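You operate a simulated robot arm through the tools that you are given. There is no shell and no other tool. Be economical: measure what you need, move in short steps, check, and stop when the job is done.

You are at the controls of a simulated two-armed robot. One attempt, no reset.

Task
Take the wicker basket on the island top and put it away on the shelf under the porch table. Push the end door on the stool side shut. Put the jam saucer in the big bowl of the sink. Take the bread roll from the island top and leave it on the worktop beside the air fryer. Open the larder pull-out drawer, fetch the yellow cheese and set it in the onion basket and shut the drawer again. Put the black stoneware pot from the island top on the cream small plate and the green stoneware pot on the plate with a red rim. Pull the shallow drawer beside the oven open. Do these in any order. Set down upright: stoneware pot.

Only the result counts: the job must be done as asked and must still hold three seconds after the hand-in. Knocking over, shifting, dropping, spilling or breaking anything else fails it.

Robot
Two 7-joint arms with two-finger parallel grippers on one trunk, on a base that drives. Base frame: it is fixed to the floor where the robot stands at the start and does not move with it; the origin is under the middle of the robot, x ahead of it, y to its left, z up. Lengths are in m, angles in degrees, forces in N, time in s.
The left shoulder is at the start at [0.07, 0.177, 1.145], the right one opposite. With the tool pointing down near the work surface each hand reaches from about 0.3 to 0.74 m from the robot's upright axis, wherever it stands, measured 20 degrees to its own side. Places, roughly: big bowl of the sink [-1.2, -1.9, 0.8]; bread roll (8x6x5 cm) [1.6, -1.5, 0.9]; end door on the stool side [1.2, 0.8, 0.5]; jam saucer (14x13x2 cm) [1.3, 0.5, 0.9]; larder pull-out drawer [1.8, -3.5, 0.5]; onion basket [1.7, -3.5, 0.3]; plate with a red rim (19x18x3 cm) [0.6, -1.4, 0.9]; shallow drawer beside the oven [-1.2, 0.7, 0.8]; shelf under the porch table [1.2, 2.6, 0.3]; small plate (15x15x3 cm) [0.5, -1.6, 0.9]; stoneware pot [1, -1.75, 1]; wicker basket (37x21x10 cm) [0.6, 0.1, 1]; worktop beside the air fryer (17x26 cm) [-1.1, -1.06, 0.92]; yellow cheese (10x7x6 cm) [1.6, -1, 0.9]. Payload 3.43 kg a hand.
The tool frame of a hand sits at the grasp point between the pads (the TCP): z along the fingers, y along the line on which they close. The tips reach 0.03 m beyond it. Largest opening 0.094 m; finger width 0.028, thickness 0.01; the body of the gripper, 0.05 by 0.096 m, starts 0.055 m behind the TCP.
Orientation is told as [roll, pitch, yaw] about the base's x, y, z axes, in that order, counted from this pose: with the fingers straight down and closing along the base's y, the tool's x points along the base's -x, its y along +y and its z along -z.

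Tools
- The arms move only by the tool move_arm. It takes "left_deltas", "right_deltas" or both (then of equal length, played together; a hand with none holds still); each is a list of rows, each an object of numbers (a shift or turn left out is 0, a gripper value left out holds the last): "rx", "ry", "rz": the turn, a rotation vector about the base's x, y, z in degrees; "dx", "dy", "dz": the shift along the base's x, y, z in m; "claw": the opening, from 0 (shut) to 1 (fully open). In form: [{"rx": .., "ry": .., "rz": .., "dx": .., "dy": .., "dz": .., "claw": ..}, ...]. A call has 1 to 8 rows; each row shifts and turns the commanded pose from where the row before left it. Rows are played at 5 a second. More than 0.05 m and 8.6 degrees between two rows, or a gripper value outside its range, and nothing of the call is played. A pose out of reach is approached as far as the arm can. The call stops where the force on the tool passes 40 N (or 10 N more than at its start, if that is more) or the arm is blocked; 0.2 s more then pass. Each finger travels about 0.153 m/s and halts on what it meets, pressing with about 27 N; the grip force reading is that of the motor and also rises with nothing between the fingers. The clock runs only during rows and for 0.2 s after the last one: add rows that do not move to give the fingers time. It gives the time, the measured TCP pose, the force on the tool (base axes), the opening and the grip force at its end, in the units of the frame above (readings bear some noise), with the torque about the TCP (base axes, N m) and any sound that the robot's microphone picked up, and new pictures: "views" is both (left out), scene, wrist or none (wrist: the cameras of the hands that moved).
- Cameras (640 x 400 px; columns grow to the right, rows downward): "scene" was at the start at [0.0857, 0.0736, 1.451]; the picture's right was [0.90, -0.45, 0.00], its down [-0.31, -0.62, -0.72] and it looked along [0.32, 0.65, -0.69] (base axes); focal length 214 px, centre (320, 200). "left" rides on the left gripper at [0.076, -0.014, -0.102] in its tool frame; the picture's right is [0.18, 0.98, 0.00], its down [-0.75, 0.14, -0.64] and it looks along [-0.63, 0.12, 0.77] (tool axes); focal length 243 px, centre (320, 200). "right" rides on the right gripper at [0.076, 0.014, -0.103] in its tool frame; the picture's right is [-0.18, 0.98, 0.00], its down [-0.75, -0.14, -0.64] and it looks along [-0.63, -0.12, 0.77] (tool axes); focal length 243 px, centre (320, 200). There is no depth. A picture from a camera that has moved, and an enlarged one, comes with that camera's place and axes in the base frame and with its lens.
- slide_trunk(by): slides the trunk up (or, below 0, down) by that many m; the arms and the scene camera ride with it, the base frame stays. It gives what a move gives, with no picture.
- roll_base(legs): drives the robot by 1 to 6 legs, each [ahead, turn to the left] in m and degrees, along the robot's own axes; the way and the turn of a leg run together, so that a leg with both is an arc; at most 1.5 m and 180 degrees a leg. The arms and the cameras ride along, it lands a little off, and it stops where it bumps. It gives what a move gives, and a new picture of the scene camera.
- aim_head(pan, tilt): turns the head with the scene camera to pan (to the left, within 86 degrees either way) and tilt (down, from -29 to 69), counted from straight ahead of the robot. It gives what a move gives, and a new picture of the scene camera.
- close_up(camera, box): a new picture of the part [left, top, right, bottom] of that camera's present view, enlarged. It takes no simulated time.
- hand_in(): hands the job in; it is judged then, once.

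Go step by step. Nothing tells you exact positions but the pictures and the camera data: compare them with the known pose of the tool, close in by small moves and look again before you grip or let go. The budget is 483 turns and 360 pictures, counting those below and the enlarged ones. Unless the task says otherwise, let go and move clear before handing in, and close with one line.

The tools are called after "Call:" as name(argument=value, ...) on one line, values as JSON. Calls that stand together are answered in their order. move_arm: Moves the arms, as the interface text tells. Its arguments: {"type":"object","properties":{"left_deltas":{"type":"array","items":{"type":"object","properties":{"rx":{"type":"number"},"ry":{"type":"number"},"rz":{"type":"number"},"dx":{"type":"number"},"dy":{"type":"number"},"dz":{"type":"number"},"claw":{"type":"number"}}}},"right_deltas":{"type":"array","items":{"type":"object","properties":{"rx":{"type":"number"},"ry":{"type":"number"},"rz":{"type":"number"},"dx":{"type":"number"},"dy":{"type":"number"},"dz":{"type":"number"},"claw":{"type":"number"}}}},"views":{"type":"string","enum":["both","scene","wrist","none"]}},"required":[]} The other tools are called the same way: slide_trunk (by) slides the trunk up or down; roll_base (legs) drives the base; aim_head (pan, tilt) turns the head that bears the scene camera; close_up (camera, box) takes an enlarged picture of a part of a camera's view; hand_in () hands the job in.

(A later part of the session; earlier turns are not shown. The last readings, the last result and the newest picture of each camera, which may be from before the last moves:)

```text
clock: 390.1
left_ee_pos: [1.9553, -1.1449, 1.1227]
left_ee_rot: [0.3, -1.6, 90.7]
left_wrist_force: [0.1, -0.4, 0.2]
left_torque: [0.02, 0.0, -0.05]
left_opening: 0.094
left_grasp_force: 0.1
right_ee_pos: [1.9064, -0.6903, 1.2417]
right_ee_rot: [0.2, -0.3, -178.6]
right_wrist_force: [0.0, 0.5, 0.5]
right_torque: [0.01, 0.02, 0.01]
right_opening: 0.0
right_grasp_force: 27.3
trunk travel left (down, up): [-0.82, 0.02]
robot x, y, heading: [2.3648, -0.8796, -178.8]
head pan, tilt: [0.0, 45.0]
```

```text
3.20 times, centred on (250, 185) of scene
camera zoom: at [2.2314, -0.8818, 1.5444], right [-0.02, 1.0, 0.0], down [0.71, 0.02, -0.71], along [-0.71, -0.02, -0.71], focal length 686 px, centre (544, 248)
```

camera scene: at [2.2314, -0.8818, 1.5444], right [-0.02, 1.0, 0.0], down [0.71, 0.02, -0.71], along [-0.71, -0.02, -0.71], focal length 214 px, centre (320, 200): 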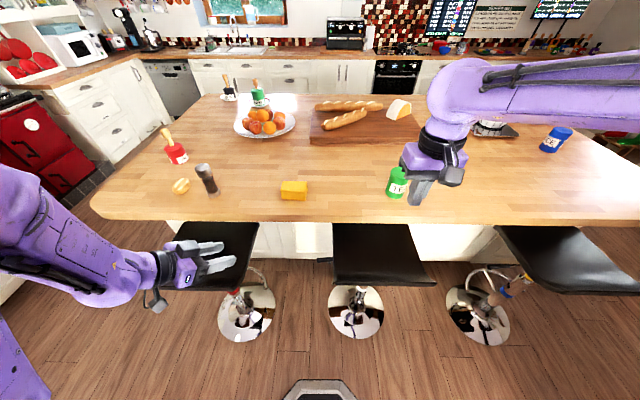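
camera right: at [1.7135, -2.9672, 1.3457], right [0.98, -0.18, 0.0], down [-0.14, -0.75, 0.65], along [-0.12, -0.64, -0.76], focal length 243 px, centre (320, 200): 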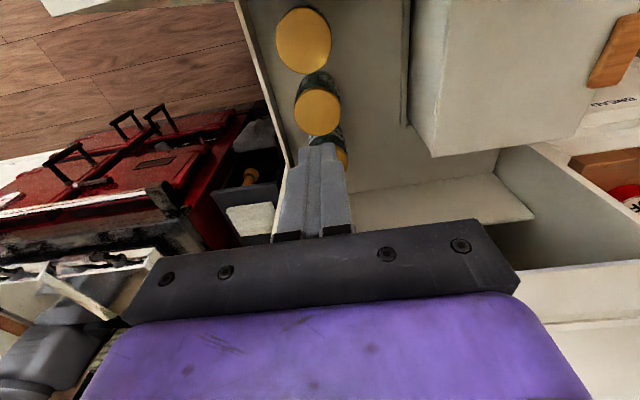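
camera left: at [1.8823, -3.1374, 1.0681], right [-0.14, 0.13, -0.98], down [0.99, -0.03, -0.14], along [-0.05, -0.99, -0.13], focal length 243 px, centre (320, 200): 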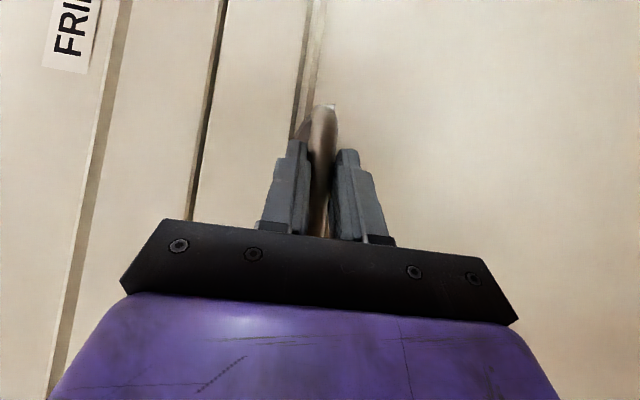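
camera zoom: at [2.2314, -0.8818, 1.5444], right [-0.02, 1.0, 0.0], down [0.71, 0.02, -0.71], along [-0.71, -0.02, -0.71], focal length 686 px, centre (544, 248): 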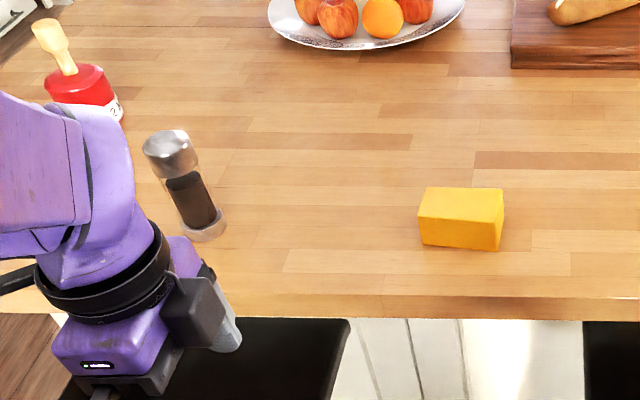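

Call:
roll_base(legs=[[0.1, 0]])

Call:
move_arm(left_deltas=[{"dx": -0.04, "dy": 0.025}, {"dx": -0.04, "dy": 0.025}, {"dx": -0.04, "dy": 0.025}, {"dx": -0.04, "dy": 0.025}, {"dx": -0.04, "dy": 0.025}, {"dx": -0.04, "dy": 0.01}, {"dz": -0.03}, {}], views="both")

```text
clock: 391.3
left_ee_pos: [1.8581, -1.1494, 1.1248]
left_ee_rot: [0.4, -1.6, 91.0]
left_wrist_force: [-0.5, 0.0, 0.2]
left_torque: [0.0, 0.02, 0.0]
left_opening: 0.0939
left_grasp_force: 0.0
right_ee_pos: [1.8083, -0.6948, 1.2443]
right_ee_rot: [0.3, -0.5, -178.5]
right_wrist_force: [0.1, 0.7, 0.2]
right_torque: [-0.01, 0.04, 0.04]
right_opening: 0.0001
right_grasp_force: 27.7
trunk travel left (down, up): [-0.82, 0.02]
robot x, y, heading: [2.2642, -0.8818, -178.7]
head pan, tilt: [0.0, 45.0]
camera scene: at [2.1344, -0.8845, 1.5448], right [-0.02, 1.0, 0.0], down [0.7, 0.02, -0.71], along [-0.71, -0.02, -0.7], focal length 214 px, centre (320, 200)
```

scene: 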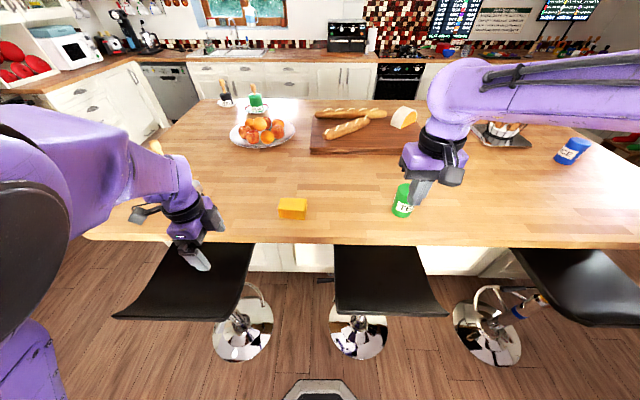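

```text
clock: 393.1
left_ee_pos: [1.6211, -1.0686, 1.0474]
left_ee_rot: [0.3, -1.6, 91.0]
left_wrist_force: [-0.4, 0.4, 0.7]
left_torque: [0.02, 0.0, 0.0]
left_opening: 0.094
left_grasp_force: 0.1
left hand out of reach, approached as far as the arm can: row 2, 3, 4, 5, 6
right_ee_pos: [1.806, -0.6931, 1.2425]
right_ee_rot: [0.3, -0.4, -178.3]
right_wrist_force: [0.3, 0.0, 0.9]
right_torque: [0.02, -0.01, -0.02]
right_opening: 0.0
right_grasp_force: 26.9
trunk travel left (down, up): [-0.82, 0.02]
robot x, y, heading: [2.2645, -0.8816, -178.6]
head pan, tilt: [0.0, 45.0]
camera scene: at [2.1302, -0.8845, 1.5444], right [-0.02, 1.0, 0.0], down [0.71, 0.02, -0.71], along [-0.71, -0.02, -0.71], focal length 214 px, centre (320, 200)
camera left: at [1.6377, -1.147, 1.1465], right [-0.98, -0.2, 0.0], down [-0.15, 0.73, 0.66], along [-0.13, 0.65, -0.75], focal length 243 px, centre (320, 200)
```

scene: 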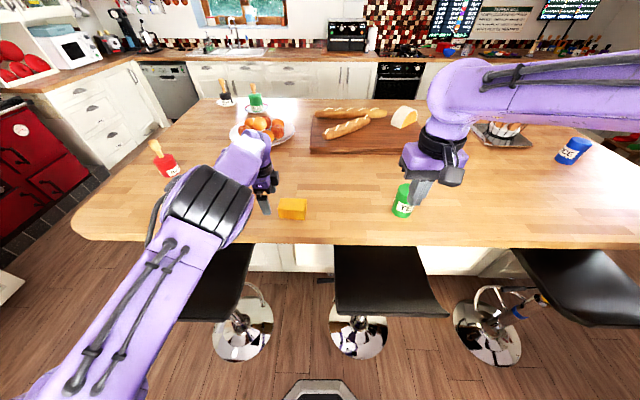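
left: 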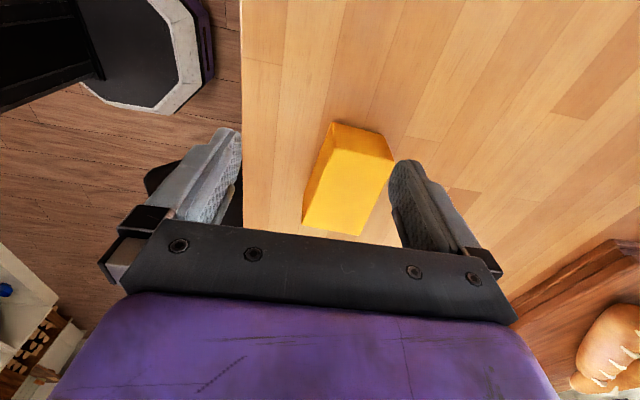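

Call:
move_arm(left_deltas=[{"dx": -0.016, "dy": 0.029}, {"dx": -0.017, "dy": 0.029}, {"dz": -0.03}, {"dz": -0.02}, {}], views="both")

Call:
close_up(camera="scene", box=[200, 150, 360, 240])

```text
clock: 394.3
left_ee_pos: [1.5865, -1.0089, 0.9959]
left_ee_rot: [0.2, -1.6, 91.1]
left_wrist_force: [-0.5, 0.1, -0.4]
left_torque: [0.02, -0.03, 0.01]
left_opening: 0.094
left_grasp_force: 0.0
right_ee_pos: [1.8052, -0.6936, 1.2416]
right_ee_rot: [0.3, -0.3, -178.4]
right_wrist_force: [-0.2, -0.4, -0.6]
right_torque: [0.02, -0.02, -0.01]
right_opening: 0.0004
right_grasp_force: 26.8
trunk travel left (down, up): [-0.82, 0.02]
robot x, y, heading: [2.2651, -0.8765, -178.7]
head pan, tilt: [0.0, 45.0]
camera scene: at [2.1294, -0.8843, 1.5443], right [-0.02, 1.0, 0.0], down [0.71, 0.02, -0.71], along [-0.71, -0.02, -0.71], focal length 214 px, centre (320, 200)
camera left: at [1.6016, -1.0884, 1.0965], right [-0.98, -0.2, 0.0], down [-0.15, 0.73, 0.66], along [-0.13, 0.65, -0.75], focal length 243 px, centre (320, 200)
```

scene: 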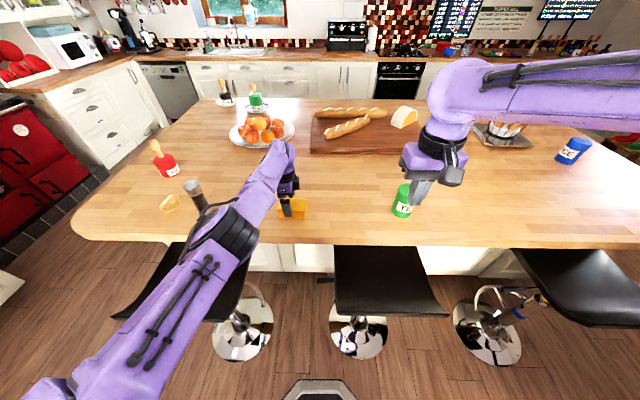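
left: 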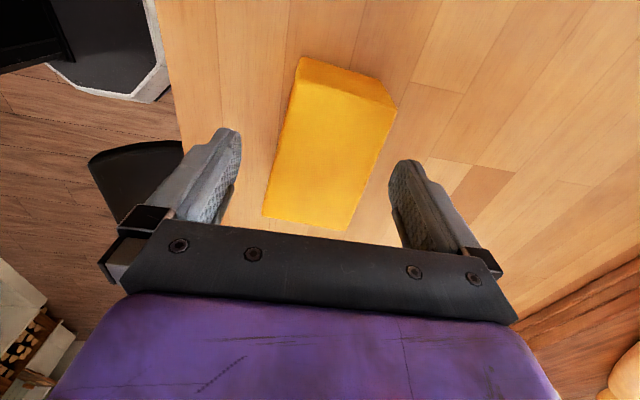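

```text
4.00 times, centred on (280, 195) of scene
camera zoom: at [2.1294, -0.8843, 1.5443], right [-0.02, 1.0, 0.0], down [0.71, 0.02, -0.71], along [-0.71, -0.02, -0.71], focal length 858 px, centre (480, 220)
```

zoom: 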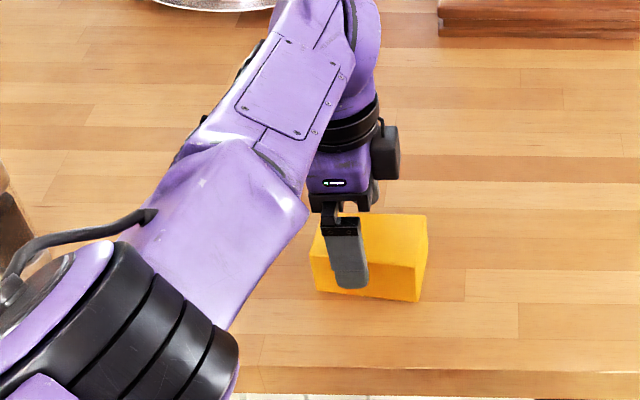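

Call:
move_arm(left_deltas=[{"dz": -0.02}, {"dz": -0.02}, {"claw": 0.75}, {"claw": 0}, {}, {}], views="wrist")

```text
clock: 395.7
left_ee_pos: [1.59, -1.0102, 0.9563]
left_ee_rot: [0.3, -1.6, 90.9]
left_wrist_force: [0.4, 0.2, -0.3]
left_torque: [-0.02, -0.05, 0.02]
left_opening: 0.0662
left_grasp_force: 26.8
left hand out of reach, approached as far as the arm can: row 2
right_ee_pos: [1.8044, -0.6935, 1.2426]
right_ee_rot: [0.3, -0.3, -178.4]
right_wrist_force: [0.3, 0.5, 0.0]
right_torque: [0.0, 0.04, 0.0]
right_opening: 0.0
right_grasp_force: 26.9
trunk travel left (down, up): [-0.82, 0.02]
robot x, y, heading: [2.2625, -0.8778, -178.7]
head pan, tilt: [0.0, 45.0]
camera left: at [1.6058, -1.0896, 1.0558], right [-0.98, -0.2, 0.0], down [-0.15, 0.73, 0.66], along [-0.13, 0.65, -0.75], focal length 243 px, centre (320, 200)
```

left: 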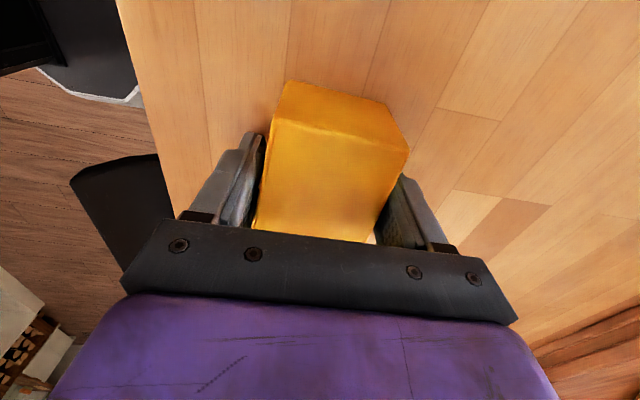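

Gripped at 6.6 cm. Lifting.

Call:
move_arm(left_deltas=[{"dz": 0.03}, {"dz": 0.04}, {"dz": 0.04}, {"dz": 0.04}, {"dx": 0.03, "dz": 0.02}, {"dx": 0.04}, {"dx": 0.04}, {"dx": 0.04}], views="scene")

```text
clock: 397.5
left_ee_pos: [1.5877, -1.0089, 1.1095]
left_ee_rot: [0.1, -1.6, 91.1]
left_wrist_force: [0.1, 0.1, -1.6]
left_torque: [0.02, -0.01, 0.04]
left_opening: 0.0659
left_grasp_force: 27.6
left hand out of reach, approached as far as the arm can: row 5, 6, 7, 8
right_ee_pos: [1.804, -0.6933, 1.2417]
right_ee_rot: [0.3, -0.3, -178.4]
right_wrist_force: [0.5, 0.1, -0.1]
right_torque: [0.01, 0.0, 0.01]
right_opening: 0.0001
right_grasp_force: 26.9
trunk travel left (down, up): [-0.82, 0.02]
robot x, y, heading: [2.2601, -0.8809, -178.4]
head pan, tilt: [0.0, 45.0]
camera scene: at [2.1289, -0.8847, 1.5443], right [-0.02, 1.0, 0.0], down [0.71, 0.02, -0.71], along [-0.71, -0.02, -0.71], focal length 214 px, centre (320, 200)
```

scene: 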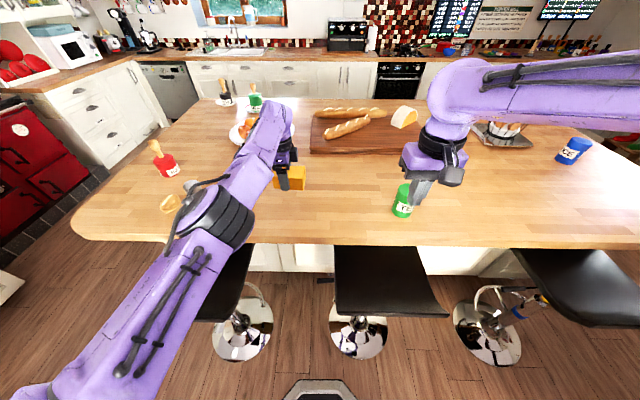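

Call:
roll_base(legs=[[-0.35, 0]])

```text
clock: 399.8
left_ee_pos: [1.9369, -1.002, 1.1081]
left_ee_rot: [0.2, -1.6, 91.3]
left_wrist_force: [0.9, -0.4, -2.0]
left_torque: [-0.05, 0.0, -0.02]
left_opening: 0.0664
left_grasp_force: 27.3
right_ee_pos: [2.1532, -0.6865, 1.2418]
right_ee_rot: [0.3, -0.2, -178.1]
right_wrist_force: [0.3, 0.9, -0.1]
right_torque: [0.03, -0.04, -0.01]
right_opening: 0.0001
right_grasp_force: 27.5
trunk travel left (down, up): [-0.82, 0.02]
robot x, y, heading: [2.6113, -0.8703, -178.4]
head pan, tilt: [0.0, 45.0]
camera scene: at [2.4783, -0.8759, 1.5441], right [-0.03, 1.0, 0.0], down [0.71, 0.02, -0.71], along [-0.71, -0.02, -0.71], focal length 214 px, centre (320, 200)
```

scene: 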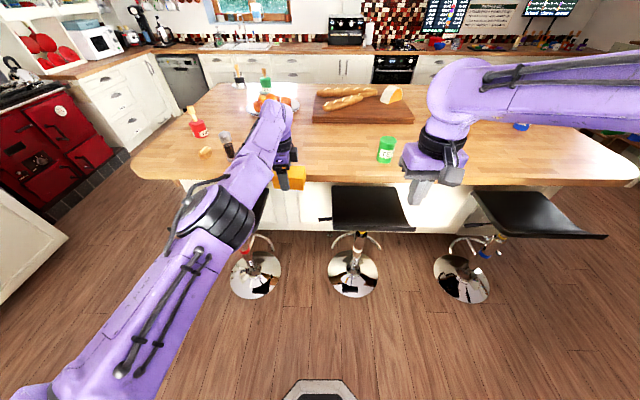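

Call:
roll_base(legs=[[0, 88], [0.84, 0], [0, -89]])

```text
clock: 411.9
left_ee_pos: [1.9369, -1.833, 1.1092]
left_ee_rot: [0.1, -1.7, 89.6]
left_wrist_force: [0.2, -0.6, -2.5]
left_torque: [-0.02, -0.02, 0.0]
left_opening: 0.0663
left_grasp_force: 26.4
right_ee_pos: [2.1616, -1.5243, 1.2418]
right_ee_rot: [0.2, -0.3, -179.9]
right_wrist_force: [-0.3, 0.4, -1.2]
right_torque: [0.0, 0.01, 0.01]
right_opening: 0.0
right_grasp_force: 26.4
trunk travel left (down, up): [-0.82, 0.02]
robot x, y, heading: [2.614, -1.7253, 180.1]
head pan, tilt: [0.0, 45.0]
camera scene: at [2.4816, -1.7237, 1.5443], right [0.0, 1.0, 0.0], down [0.71, 0.0, -0.71], along [-0.71, 0.0, -0.71], focal length 214 px, centre (320, 200)
```

scene: 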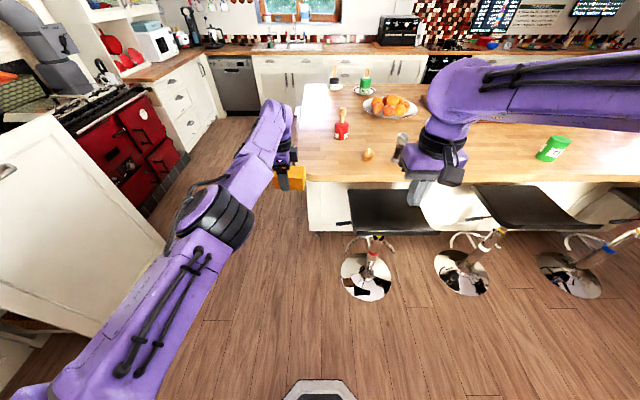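

Call:
roll_base(legs=[[0.4, 0]])

Call:
close_up(camera="scene", box=[320, 130, 480, 230])

```text
clock: 414.4
left_ee_pos: [1.5287, -1.8269, 1.1098]
left_ee_rot: [0.3, -1.6, 89.1]
left_wrist_force: [1.4, 0.1, -1.9]
left_torque: [-0.07, 0.03, 0.01]
left_opening: 0.0659
left_grasp_force: 27.4
right_ee_pos: [1.7566, -1.5196, 1.242]
right_ee_rot: [0.1, -0.4, 179.7]
right_wrist_force: [-0.3, -0.4, -0.8]
right_torque: [0.01, 0.0, 0.03]
right_opening: 0.0
right_grasp_force: 27.2
trunk travel left (down, up): [-0.82, 0.02]
robot x, y, heading: [2.2094, -1.7209, 179.6]
head pan, tilt: [0.0, 45.0]
camera scene: at [2.0763, -1.7207, 1.5445], right [0.01, 1.0, 0.0], down [0.71, -0.01, -0.71], along [-0.71, 0.01, -0.71], focal length 214 px, centre (320, 200)
```

scene: 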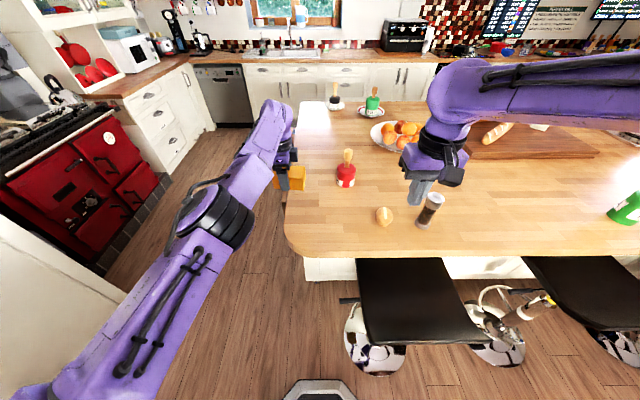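

```text
4.00 times, centred on (400, 180) of scene
camera zoom: at [2.0763, -1.7207, 1.5445], right [0.01, 1.0, 0.0], down [0.71, -0.01, -0.71], along [-0.71, 0.01, -0.71], focal length 858 px, centre (0, 280)
```

zoom: 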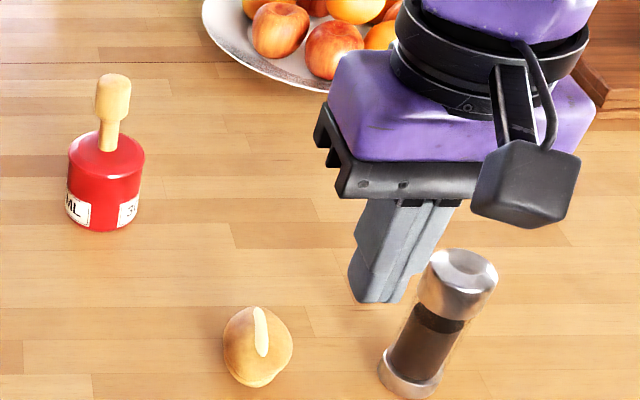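

Call:
move_arm(right_deltas=[{"dx": -0.04, "dy": 0.01, "claw": 1}, {"dx": -0.04, "dy": 0.01}, {"dx": -0.04, "dy": 0.01}, {"dx": -0.04, "dy": 0.01}, {"dx": -0.037, "dy": 0.004}, {"dz": -0.04}, {"dz": -0.04}, {"dz": -0.04}], views="both")

```text
clock: 416.2
left_ee_pos: [1.5274, -1.8265, 1.1079]
left_ee_rot: [0.0, -1.7, 89.1]
left_wrist_force: [0.3, 0.0, -3.4]
left_torque: [-0.02, 0.0, -0.01]
left_opening: 0.066
left_grasp_force: 27.4
right_ee_pos: [1.5589, -1.4724, 1.1216]
right_ee_rot: [0.3, -0.3, 179.7]
right_wrist_force: [0.5, 0.6, 0.2]
right_torque: [0.0, -0.03, 0.0]
right_opening: 0.0941
right_grasp_force: 0.0
trunk travel left (down, up): [-0.82, 0.02]
robot x, y, heading: [2.2087, -1.7247, 179.6]
head pan, tilt: [0.0, 45.0]
camera scene: at [2.0719, -1.7206, 1.5441], right [0.01, 1.0, 0.0], down [0.71, -0.01, -0.71], along [-0.71, 0.01, -0.71], focal length 214 px, centre (320, 200)
camera right: at [1.6364, -1.4879, 1.2237], right [-0.19, -0.98, 0.0], down [-0.75, 0.15, 0.64], along [-0.63, 0.12, -0.76], focal length 243 px, centre (320, 200)
```

scene: 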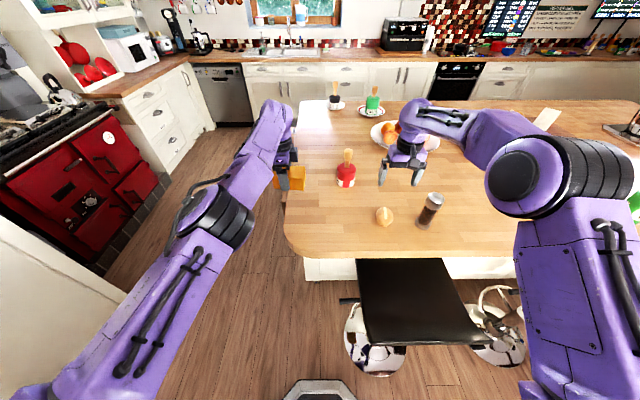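
right: 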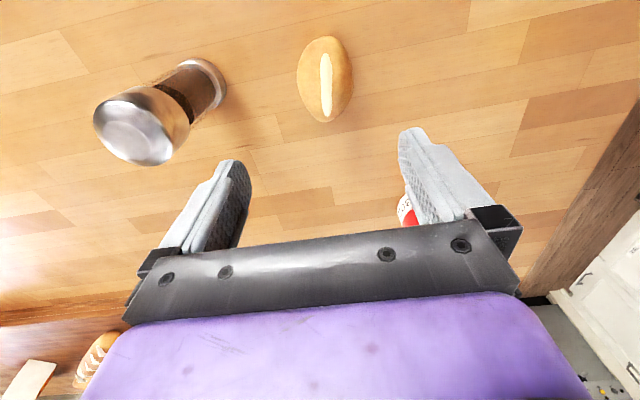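

Call:
move_arm(right_deltas=[{"dx": 0.007, "dy": -0.006, "dz": -0.03}, {"dz": -0.035}, {"dz": -0.035}, {"dz": -0.03}, {}], views="both")

```text
clock: 417.4
left_ee_pos: [1.5287, -1.8255, 1.1095]
left_ee_rot: [0.3, -1.6, 89.1]
left_wrist_force: [0.7, -0.3, -2.7]
left_torque: [0.0, -0.01, 0.0]
left_opening: 0.0662
left_grasp_force: 26.8
right_ee_pos: [1.5697, -1.4806, 0.9912]
right_ee_rot: [0.2, -0.3, 179.6]
right_wrist_force: [-0.5, -0.3, 0.2]
right_torque: [0.04, 0.01, 0.0]
right_opening: 0.094
right_grasp_force: 0.1
trunk travel left (down, up): [-0.82, 0.02]
robot x, y, heading: [2.2063, -1.7184, 179.4]
head pan, tilt: [0.0, 45.0]
camera scene: at [2.0746, -1.7207, 1.5443], right [0.01, 1.0, 0.0], down [0.71, -0.01, -0.71], along [-0.71, 0.01, -0.71], focal length 214 px, centre (320, 200)
camera right: at [1.6476, -1.4954, 1.0945], right [-0.19, -0.98, 0.01], down [-0.75, 0.15, 0.65], along [-0.64, 0.12, -0.76], focal length 243 px, centre (320, 200)
```

scene: 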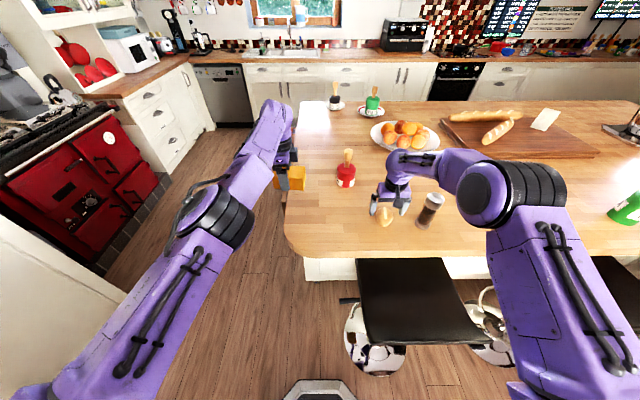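
right: 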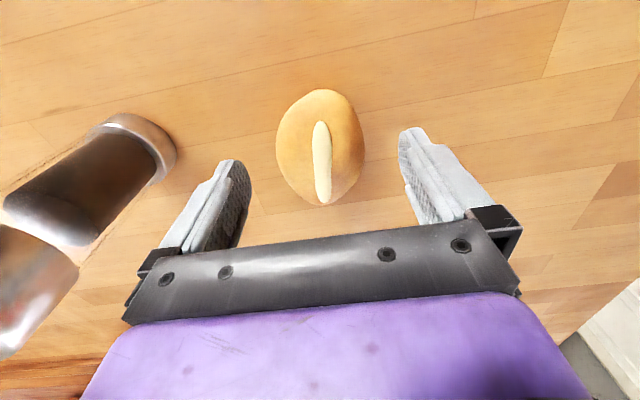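

Call:
move_arm(right_deltas=[{"dz": -0.02}, {"dz": -0.016}, {"claw": 0.7}, {"claw": 0}, {}, {}], views="none")

Call:
move_arm(right_deltas=[{"dz": 0.03}, {"dz": 0.04}, {"dz": 0.04}, {"dz": 0.04}, {"dz": 0.04}, {"dz": 0.04}], views="both")

```text
clock: 418.8
left_ee_pos: [1.5283, -1.8268, 1.1096]
left_ee_rot: [0.1, -1.6, 89.0]
left_wrist_force: [-0.1, 0.5, -2.0]
left_torque: [-0.02, -0.01, -0.02]
left_opening: 0.0657
left_grasp_force: 27.3
right_ee_pos: [1.5691, -1.4812, 0.9565]
right_ee_rot: [0.2, -0.2, 179.7]
right_wrist_force: [0.4, 0.1, 0.4]
right_torque: [0.04, 0.0, -0.01]
right_opening: 0.0563
right_grasp_force: 27.1
trunk travel left (down, up): [-0.82, 0.02]
robot x, y, heading: [2.2088, -1.7239, 179.4]
head pan, tilt: [0.0, 45.0]
```

```text
clock: 420.2
left_ee_pos: [1.5294, -1.8262, 1.1095]
left_ee_rot: [0.3, -1.6, 89.2]
left_wrist_force: [-0.1, 0.1, -3.7]
left_torque: [-0.02, 0.0, -0.03]
left_opening: 0.0659
left_grasp_force: 27.5
right_ee_pos: [1.5681, -1.4796, 1.1865]
right_ee_rot: [0.3, -0.4, 179.6]
right_wrist_force: [0.0, -0.4, -0.2]
right_torque: [0.01, -0.01, 0.0]
right_opening: 0.0562
right_grasp_force: 26.5
trunk travel left (down, up): [-0.82, 0.02]
robot x, y, heading: [2.207, -1.7221, 179.2]
head pan, tilt: [0.0, 45.0]
camera scene: at [2.0752, -1.7208, 1.5443], right [0.01, 1.0, 0.0], down [0.71, -0.01, -0.71], along [-0.71, 0.01, -0.71], focal length 214 px, centre (320, 200)
camera right: at [1.6459, -1.4939, 1.2892], right [-0.19, -0.98, 0.01], down [-0.75, 0.15, 0.65], along [-0.64, 0.12, -0.76], focal length 243 px, centre (320, 200)
```

scene: 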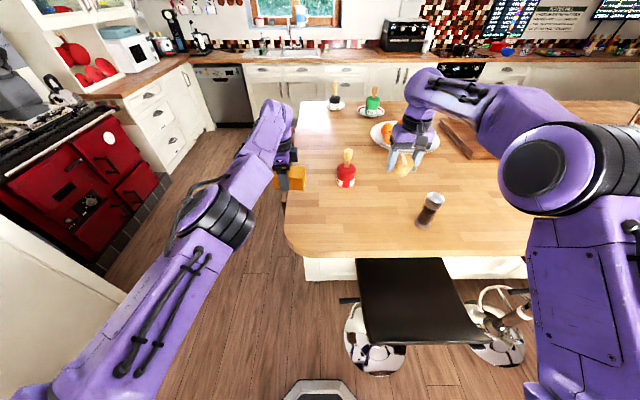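
right: 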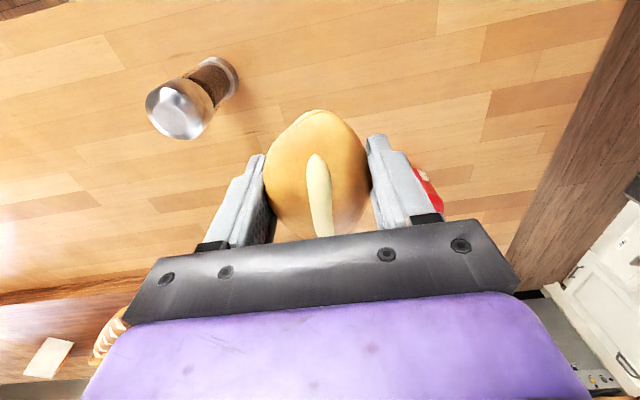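

Call:
move_arm(right_deltas=[{"dx": 0.03, "dz": 0.03}, {"dx": 0.03, "dz": 0.03}, {"dx": 0.03, "dz": 0.03}, {"dx": 0.04, "dz": 0.02}, {"dx": 0.04, "dz": 0.02}], views="none")

Call:
roll_base(legs=[[-0.35, 0]])

Call:
move_arm(left_deltas=[{"rz": 8}, {"rz": 8}, {"rz": 8}, {"rz": 8}, {"rz": 8}, {"rz": 8, "dx": 0.02}, {"rz": 8, "dx": 0.02}, {"rz": 8, "dx": 0.02}], views="none")

```text
clock: 421.4
left_ee_pos: [1.5309, -1.8235, 1.1114]
left_ee_rot: [0.4, -1.5, 89.1]
left_wrist_force: [0.4, 0.7, -3.0]
left_torque: [-0.07, 0.01, 0.04]
left_opening: 0.0659
left_grasp_force: 26.6
right_ee_pos: [1.7406, -1.4801, 1.3191]
right_ee_rot: [0.4, -0.5, 179.6]
right_wrist_force: [0.4, 1.4, -0.9]
right_torque: [-0.01, 0.0, 0.05]
right_opening: 0.0559
right_grasp_force: 26.6
trunk travel left (down, up): [-0.82, 0.02]
robot x, y, heading: [2.2073, -1.7215, 179.6]
head pan, tilt: [0.0, 45.0]
```

```text
clock: 423.7
left_ee_pos: [1.8866, -1.8341, 1.1091]
left_ee_rot: [0.1, -1.6, 89.8]
left_wrist_force: [-1.5, -0.5, -1.4]
left_torque: [-0.03, 0.0, 0.0]
left_opening: 0.066
left_grasp_force: 27.2
right_ee_pos: [2.0918, -1.4891, 1.3176]
right_ee_rot: [0.2, -0.2, -179.6]
right_wrist_force: [-0.5, -0.5, -0.9]
right_torque: [0.04, -0.01, 0.03]
right_opening: 0.0551
right_grasp_force: 26.9
trunk travel left (down, up): [-0.82, 0.02]
robot x, y, heading: [2.5688, -1.7234, -179.9]
head pan, tilt: [0.0, 45.0]
camera scene: at [2.4314, -1.7232, 1.5441], right [0.0, 1.0, 0.0], down [0.71, 0.0, -0.71], along [-0.71, 0.0, -0.71], focal length 214 px, centre (320, 200)
```

scene: 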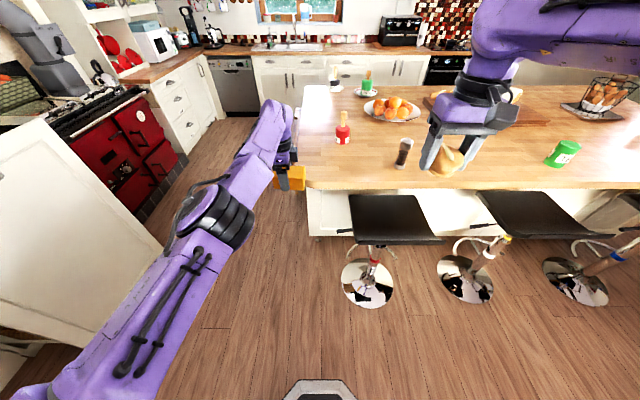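

```text
clock: 425.5
left_ee_pos: [1.9137, -1.7312, 1.1186]
left_ee_rot: [-2.3, -2.5, 142.2]
left_wrist_force: [0.0, 1.1, -2.0]
left_torque: [-0.04, -0.04, -0.02]
left_opening: 0.0659
left_grasp_force: 27.0
left hand out of reach, approached as far as the arm can: row 6, 7, 8
right_ee_pos: [2.094, -1.4856, 1.3183]
right_ee_rot: [0.3, -0.5, -179.7]
right_wrist_force: [0.6, 0.5, -0.5]
right_torque: [-0.01, -0.01, -0.02]
right_opening: 0.0549
right_grasp_force: 26.6
trunk travel left (down, up): [-0.82, 0.02]
robot x, y, heading: [2.5646, -1.7197, -179.9]
head pan, tilt: [0.0, 45.0]
```

Call:
move_arm(left_deltas=[{"dy": -0.04}, {"dy": -0.04}, {"dy": -0.04}, {"dy": -0.04, "dx": 0.02}, {"dy": -0.03, "dx": 0.02}, {"rz": 8, "dx": 0.02}, {"rz": 8, "dx": 0.02}, {"rz": 8}], views="scene")

```text
clock: 427.3
left_ee_pos: [1.872, -1.9116, 1.1302]
left_ee_rot: [-2.4, -2.4, 166.3]
left_wrist_force: [0.4, 0.7, -2.3]
left_torque: [-0.01, -0.01, -0.02]
left_opening: 0.0659
left_grasp_force: 27.3
left hand out of reach, approached as far as the arm can: row 1, 2, 3, 4, 5, 6, 7
right_ee_pos: [2.0934, -1.4905, 1.3187]
right_ee_rot: [0.2, -0.4, -179.7]
right_wrist_force: [0.2, 0.2, -1.5]
right_torque: [0.0, 0.02, 0.03]
right_opening: 0.0548
right_grasp_force: 27.2
trunk travel left (down, up): [-0.82, 0.02]
robot x, y, heading: [2.5641, -1.7238, -179.8]
head pan, tilt: [0.0, 45.0]
camera scene: at [2.4334, -1.7238, 1.5443], right [0.0, 1.0, 0.0], down [0.71, 0.0, -0.71], along [-0.71, 0.0, -0.71], focal length 214 px, centre (320, 200)
```

scene: 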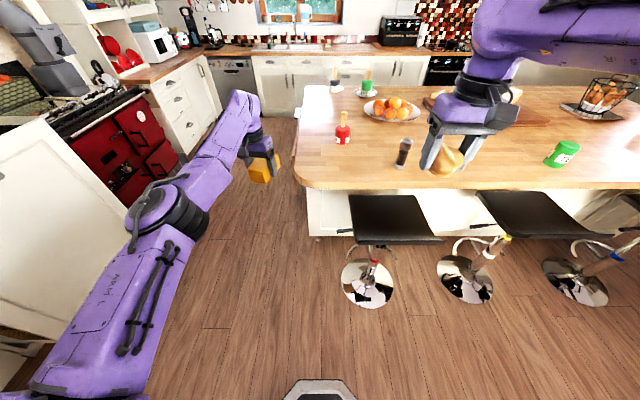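

Call:
move_arm(left_deltas=[{"rx": 1.78, "ry": 7.29}, {"rx": 1.78, "ry": 7.29}, {"rx": 1.78, "ry": 7.29}, {"rx": 1.78, "ry": 7.29}, {"rx": 1.78, "ry": 7.29}, {"rx": 1.78, "ry": 7.29}], views="none")

Call:
move_arm(left_deltas=[{"dx": 0.03}, {"dx": 0.03}, {"dx": 0.03}, {"dx": 0.03}], views="scene")

```text
clock: 428.7
left_ee_pos: [1.7378, -1.9047, 1.1449]
left_ee_rot: [-2.4, -47.6, 166.2]
left_wrist_force: [0.3, -0.1, -1.7]
left_torque: [0.02, -0.05, -0.03]
left_opening: 0.0659
left_grasp_force: 27.3
left hand out of reach, approached as far as the arm can: row 1, 2, 3, 4, 5, 6
right_ee_pos: [2.0932, -1.4898, 1.3181]
right_ee_rot: [0.2, -0.3, -179.6]
right_wrist_force: [0.7, 0.3, -0.9]
right_torque: [0.03, 0.0, 0.05]
right_opening: 0.0547
right_grasp_force: 27.2
trunk travel left (down, up): [-0.82, 0.02]
robot x, y, heading: [2.5617, -1.7222, -179.9]
head pan, tilt: [0.0, 45.0]
```

```text
clock: 429.7
left_ee_pos: [1.7388, -1.9047, 1.1453]
left_ee_rot: [-2.4, -47.6, 166.1]
left_wrist_force: [0.5, 0.4, -2.5]
left_torque: [0.02, -0.08, 0.0]
left_opening: 0.0659
left_grasp_force: 27.2
left hand out of reach, approached as far as the arm can: row 1, 2, 3, 4
right_ee_pos: [2.0933, -1.4891, 1.3182]
right_ee_rot: [0.2, -0.3, -179.6]
right_wrist_force: [-0.4, 0.2, -0.9]
right_torque: [0.01, 0.01, -0.01]
right_opening: 0.0545
right_grasp_force: 26.8
trunk travel left (down, up): [-0.82, 0.02]
robot x, y, heading: [2.5688, -1.7184, -179.8]
head pan, tilt: [0.0, 45.0]
camera scene: at [2.4333, -1.7232, 1.5443], right [0.0, 1.0, 0.0], down [0.71, 0.0, -0.71], along [-0.71, 0.0, -0.71], focal length 214 px, centre (320, 200)
```

scene: 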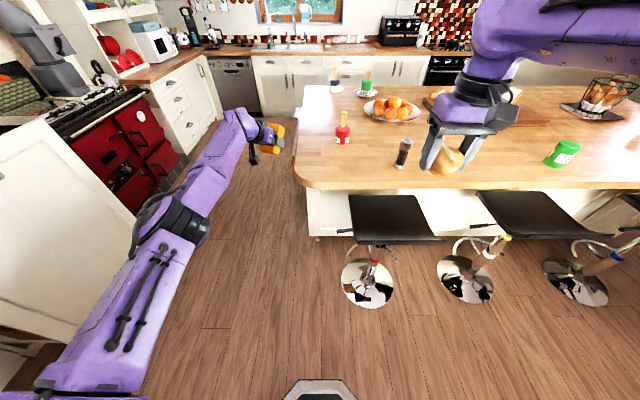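

Call:
move_arm(left_deltas=[{"rz": -7}, {"rz": -7}, {"rz": -7}, {"rz": -7}, {"dx": 0.03}, {"dx": 0.03}, {"dx": 0.03}, {"dx": 0.03}], views="none")

```text
clock: 431.5
left_ee_pos: [1.8892, -1.9065, 1.1252]
left_ee_rot: [-3.3, -47.2, 143.1]
left_wrist_force: [0.0, -0.2, -2.0]
left_torque: [0.01, 0.01, 0.01]
left_opening: 0.066
left_grasp_force: 27.1
left hand out of reach, approached as far as the arm can: row 1, 2, 3, 4
right_ee_pos: [2.0944, -1.4885, 1.3203]
right_ee_rot: [0.2, -0.4, -179.7]
right_wrist_force: [0.0, -0.9, -0.5]
right_torque: [0.0, 0.0, -0.02]
right_opening: 0.0542
right_grasp_force: 27.4
trunk travel left (down, up): [-0.82, 0.02]
robot x, y, heading: [2.5686, -1.7235, -179.7]
head pan, tilt: [0.0, 45.0]
```

Call:
move_arm(left_deltas=[{"dx": 0.03, "dy": -0.035, "dz": 0.015}, {"dx": 0.03, "dy": -0.035, "dz": 0.015}, {"dx": 0.03, "dy": -0.035, "dz": 0.015}, {"dx": 0.03, "dy": -0.035, "dz": 0.015}, {"dx": 0.03, "dy": -0.035, "dz": 0.015}, {"dx": 0.03, "dy": -0.03}, {"dy": -0.03}], views="none")

Call:
move_arm(left_deltas=[{"rz": 7}, {"rz": 7}, {"rz": 7}, {"rz": 7}, {"rz": 7}], views="scene")

```text
clock: 433.1
left_ee_pos: [2.0672, -2.1358, 1.1989]
left_ee_rot: [-2.6, -47.6, 141.7]
left_wrist_force: [-0.4, -1.2, -2.1]
left_torque: [-0.01, -0.06, -0.01]
left_opening: 0.0661
left_grasp_force: 27.3
right_ee_pos: [2.0926, -1.4904, 1.3189]
right_ee_rot: [0.1, -0.3, -179.6]
right_wrist_force: [-1.0, -0.4, 0.3]
right_torque: [0.01, -0.02, 0.01]
right_opening: 0.0544
right_grasp_force: 27.0
trunk travel left (down, up): [-0.82, 0.02]
robot x, y, heading: [2.5671, -1.7192, -180.0]
head pan, tilt: [0.0, 45.0]
```

```text
clock: 434.3
left_ee_pos: [2.0721, -2.1421, 1.1952]
left_ee_rot: [-5.4, -47.4, -179.7]
left_wrist_force: [0.2, 0.4, -1.8]
left_torque: [0.01, -0.04, -0.02]
left_opening: 0.0657
left_grasp_force: 27.1
right_ee_pos: [2.0942, -1.491, 1.3184]
right_ee_rot: [0.3, -0.5, -179.7]
right_wrist_force: [-0.2, -0.6, -1.3]
right_torque: [0.01, 0.0, -0.01]
right_opening: 0.0544
right_grasp_force: 26.9
trunk travel left (down, up): [-0.82, 0.02]
robot x, y, heading: [2.5683, -1.7263, -179.9]
head pan, tilt: [0.0, 45.0]
camera scene: at [2.434, -1.7247, 1.5443], right [0.0, 1.0, 0.0], down [0.71, 0.0, -0.71], along [-0.71, 0.0, -0.71], focal length 214 px, centre (320, 200)
```

scene: 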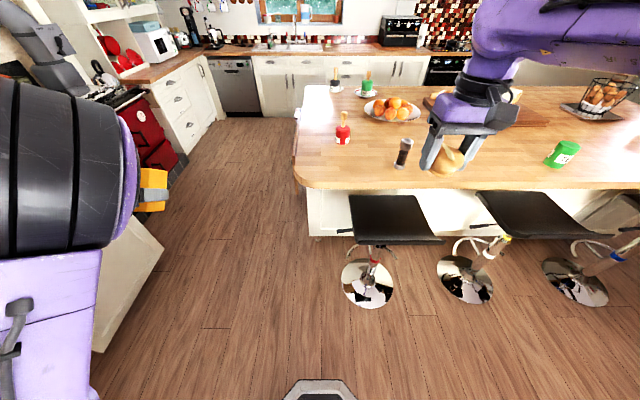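

Call:
move_arm(left_deltas=[{"dy": 0.04}, {"dy": 0.04}, {"dy": 0.04}, {"dy": 0.04}, {"dx": -0.04}, {"dx": -0.04}, {"dx": -0.04}, {"rz": 8}], views="none")

```text
clock: 436.1
left_ee_pos: [1.9259, -2.0065, 1.1823]
left_ee_rot: [-6.4, -47.0, -170.4]
left_wrist_force: [0.2, 0.0, -2.2]
left_torque: [-0.04, -0.04, 0.04]
left_opening: 0.0658
left_grasp_force: 26.7
left hand out of reach, approached as far as the arm can: row 3, 4
right_ee_pos: [2.0944, -1.4886, 1.3195]
right_ee_rot: [0.3, -0.3, -179.7]
right_wrist_force: [-0.1, 1.3, -0.6]
right_torque: [-0.01, 0.02, -0.02]
right_opening: 0.0545
right_grasp_force: 27.3
trunk travel left (down, up): [-0.82, 0.02]
robot x, y, heading: [2.5657, -1.7232, -179.7]
head pan, tilt: [0.0, 45.0]
```

Call:
move_arm(right_deltas=[{"dx": 0.035, "dy": 0.03}, {"dx": 0.035, "dy": 0.03}, {"dx": 0.035, "dy": 0.03}, {"dx": 0.035, "dy": 0.03, "dz": 0.01}, {"dx": 0.035, "dy": 0.03, "dz": 0.01}, {"dx": 0.035, "dy": 0.03, "dz": 0.01}, {"dx": 0.03, "dy": 0.03, "dz": 0.02}, {"dx": 0.03, "dz": 0.02}], left_deltas=[{"rz": -8}, {"rz": -8}, {"rz": -8}, {"rz": -8}, {"rz": -8}, {"rz": -8}, {"dx": 0.04}, {"dx": 0.04}], views="none")

Call:
move_arm(left_deltas=[{"dy": 0.045}, {"dy": 0.045}, {"dy": 0.045}, {"dy": 0.045}, {"dy": 0.045}, {"dy": 0.045}, {"dy": 0.045}, {"dy": 0.045}], views="none")

```text
clock: 437.9
left_ee_pos: [2.0108, -1.9862, 1.1862]
left_ee_rot: [-2.3, -47.7, 136.4]
left_wrist_force: [0.6, -0.5, -2.7]
left_torque: [0.0, 0.03, -0.01]
left_opening: 0.0661
left_grasp_force: 27.5
right_ee_pos: [2.2374, -1.3927, 1.3389]
right_ee_rot: [0.3, -0.5, -179.8]
right_wrist_force: [0.4, 0.2, -1.6]
right_torque: [-0.01, 0.01, -0.02]
right_opening: 0.0542
right_grasp_force: 26.9
right hand out of reach, approached as far as the arm can: row 4, 5, 6, 7, 8
trunk travel left (down, up): [-0.82, 0.02]
robot x, y, heading: [2.5664, -1.7235, -179.6]
head pan, tilt: [0.0, 45.0]
```

```text
clock: 439.7
left_ee_pos: [1.9941, -1.6389, 1.2056]
left_ee_rot: [-5.6, -49.4, 140.6]
left_wrist_force: [0.5, -0.9, -3.1]
left_torque: [-0.05, -0.01, 0.0]
left_opening: 0.0661
left_grasp_force: 26.9
right_ee_pos: [2.2322, -1.3899, 1.3378]
right_ee_rot: [0.3, -0.4, -179.7]
right_wrist_force: [0.4, 0.3, 0.0]
right_torque: [-0.04, -0.05, 0.01]
right_opening: 0.0543
right_grasp_force: 26.8
trunk travel left (down, up): [-0.82, 0.02]
robot x, y, heading: [2.5702, -1.7234, -180.0]
head pan, tilt: [0.0, 45.0]
```

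Call:
roll_base(legs=[[0, 90], [0.58, 0], [0, -90], [1.15, 0], [1.12, 0]])

Call:
roll_base(legs=[[0, 140]])

```text
clock: 461.1
left_ee_pos: [-0.2501, -2.1692, 1.2044]
left_ee_rot: [-5.9, -49.6, 140.1]
left_wrist_force: [-0.2, -0.6, -2.3]
left_torque: [-0.01, -0.01, -0.03]
left_opening: 0.0657
left_grasp_force: 26.7
right_ee_pos: [-0.0143, -1.9256, 1.3392]
right_ee_rot: [0.3, -0.4, -179.9]
right_wrist_force: [0.8, -0.2, -0.9]
right_torque: [0.01, 0.0, 0.0]
right_opening: 0.0541
right_grasp_force: 27.0
trunk travel left (down, up): [-0.82, 0.02]
robot x, y, heading: [0.3175, -2.2559, 179.8]
head pan, tilt: [0.0, 45.0]
camera scene: at [0.186, -2.2573, 1.5444], right [0.0, 1.0, 0.0], down [0.71, 0.0, -0.71], along [-0.71, 0.0, -0.71], focal length 214 px, centre (320, 200)
```

scene: 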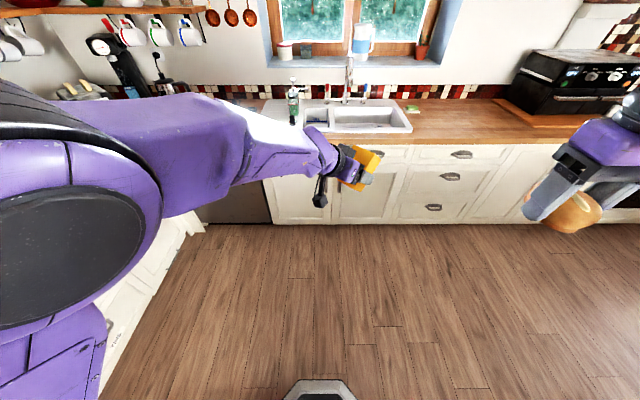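

```text
clock: 467.2
left_ee_pos: [0.6865, -2.7011, 1.2062]
left_ee_rot: [-6.4, -49.7, -81.0]
left_wrist_force: [0.1, 0.6, -2.5]
left_torque: [0.04, -0.01, -0.02]
left_opening: 0.0656
left_grasp_force: 27.0
right_ee_pos: [0.3465, -2.7272, 1.3392]
right_ee_rot: [0.2, -0.5, -41.6]
right_wrist_force: [-0.4, -0.2, -0.7]
right_torque: [0.01, -0.01, 0.01]
right_opening: 0.0541
right_grasp_force: 26.4
trunk travel left (down, up): [-0.82, 0.02]
robot x, y, heading: [0.3188, -2.2603, -41.7]
head pan, tilt: [0.0, 45.0]
camera scene: at [0.4151, -2.3462, 1.5443], right [-0.67, -0.75, 0.0], down [-0.53, 0.47, -0.71], along [0.53, -0.47, -0.71], focal length 214 px, centre (320, 200)
```

scene: 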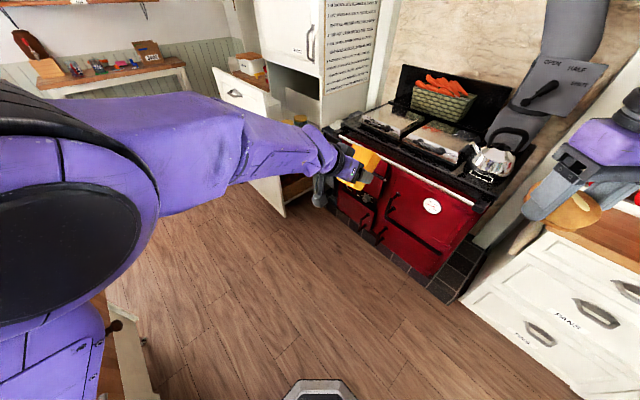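

Call:
roll_base(legs=[[0, -9.5], [0.75, 0], [0, 46]])

```text
clock: 474.1
left_ee_pos: [1.358, -2.984, 1.2078]
left_ee_rot: [-6.4, -49.7, -44.0]
left_wrist_force: [-0.2, -0.3, -1.5]
left_torque: [0.05, 0.05, -0.01]
left_opening: 0.0657
left_grasp_force: 27.0
right_ee_pos: [1.0994, -3.2093, 1.3372]
right_ee_rot: [0.3, -0.4, -4.6]
right_wrist_force: [-0.1, 0.3, -1.0]
right_torque: [0.0, -0.02, 0.01]
right_opening: 0.0544
right_grasp_force: 26.6
trunk travel left (down, up): [-0.82, 0.02]
robot x, y, heading: [0.7953, -2.8515, -4.9]
head pan, tilt: [0.0, 45.0]
camera scene: at [0.9264, -2.8618, 1.5443], right [-0.09, -1.0, 0.0], down [-0.7, 0.06, -0.71], along [0.7, -0.06, -0.71], focal length 214 px, centre (320, 200)
```

scene: 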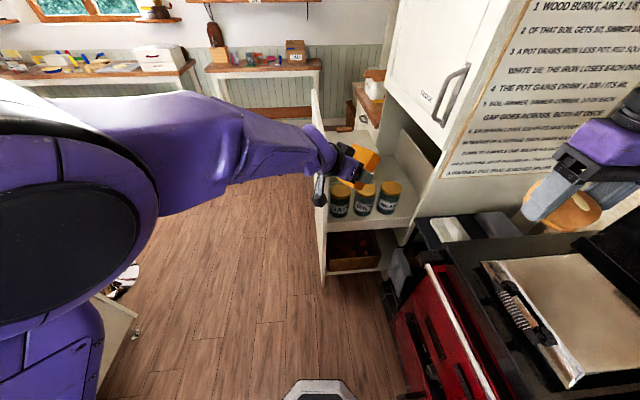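

Call:
close_up(camera="scene", box=[300, 170, 440, 290])

```text
3.33 times, centred on (370, 230) of scene
camera zoom: at [0.9264, -2.8618, 1.5443], right [-0.09, -1.0, 0.0], down [-0.7, 0.06, -0.71], along [0.7, -0.06, -0.71], focal length 715 px, centre (153, 100)
```

zoom: 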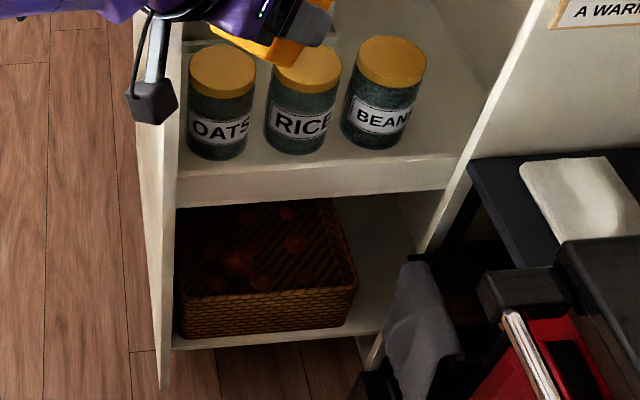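

Call:
move_arm(left_deltas=[{"dy": -0.04}, {"dy": -0.04}, {"dy": -0.04}, {"dy": -0.035, "dx": -0.01}, {}], right_deltas=[{"dz": 0.02}, {"dz": 0.03}, {"dz": 0.03}, {}, {}], views="none")

Call:
slide_trunk(by=-0.3)

Call:
move_arm(left_deltas=[{"dz": -0.045}, {"dz": -0.045}, {"dz": -0.045}, {"dz": -0.045}], views="scene")

```text
clock: 475.5
left_ee_pos: [1.3723, -3.0643, 1.2453]
left_ee_rot: [-13.2, -52.7, -35.2]
left_wrist_force: [-0.1, -0.2, -2.2]
left_torque: [-0.02, 0.02, 0.0]
left_opening: 0.0657
left_grasp_force: 26.6
left hand out of reach, approached as far as the arm can: row 3, 4
right_ee_pos: [1.1258, -3.191, 1.4013]
right_ee_rot: [0.3, -0.5, -4.7]
right_wrist_force: [0.1, 0.9, -0.6]
right_torque: [-0.01, 0.03, -0.01]
right_opening: 0.0542
right_grasp_force: 26.8
right hand out of reach, approached as far as the arm can: row 1, 2, 3
trunk travel left (down, up): [-0.82, 0.02]
robot x, y, heading: [0.8009, -2.8512, -5.0]
head pan, tilt: [0.0, 45.0]
stopped in row 5 (left hand): the arm was blocked; the commanded pose is now the measured one
```

```text
clock: 478.5
left_ee_pos: [1.3701, -3.0668, 0.945]
left_ee_rot: [-13.2, -52.7, -35.3]
left_wrist_force: [-0.1, 0.2, -2.1]
left_torque: [-0.02, 0.03, 0.01]
left_opening: 0.0656
left_grasp_force: 26.8
right_ee_pos: [1.1243, -3.1915, 1.1005]
right_ee_rot: [0.3, -0.4, -4.7]
right_wrist_force: [0.0, 1.4, -0.7]
right_torque: [0.02, 0.0, 0.01]
right_opening: 0.0543
right_grasp_force: 26.7
trunk travel left (down, up): [-0.52, 0.32]
robot x, y, heading: [0.7988, -2.8503, -4.8]
head pan, tilt: [0.0, 45.0]
```

```text
clock: 479.5
left_ee_pos: [1.3699, -3.0687, 0.7611]
left_ee_rot: [-12.8, -52.5, -35.8]
left_wrist_force: [0.4, 0.6, -2.7]
left_torque: [0.03, 0.03, 0.0]
left_opening: 0.0659
left_grasp_force: 27.4
right_ee_pos: [1.1265, -3.1895, 1.1006]
right_ee_rot: [0.2, -0.3, -4.7]
right_wrist_force: [0.0, 0.0, -0.7]
right_torque: [-0.02, 0.02, 0.01]
right_opening: 0.0543
right_grasp_force: 27.3
trunk travel left (down, up): [-0.52, 0.32]
robot x, y, heading: [0.7968, -2.8492, -5.1]
head pan, tilt: [0.0, 45.0]
camera scene: at [0.9278, -2.8592, 1.2443], right [-0.08, -1.0, 0.0], down [-0.71, 0.06, -0.71], along [0.7, -0.06, -0.71], focal length 214 px, centre (320, 200)
```

scene: 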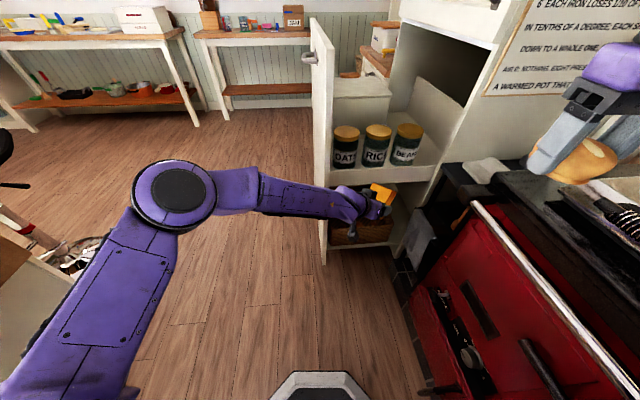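

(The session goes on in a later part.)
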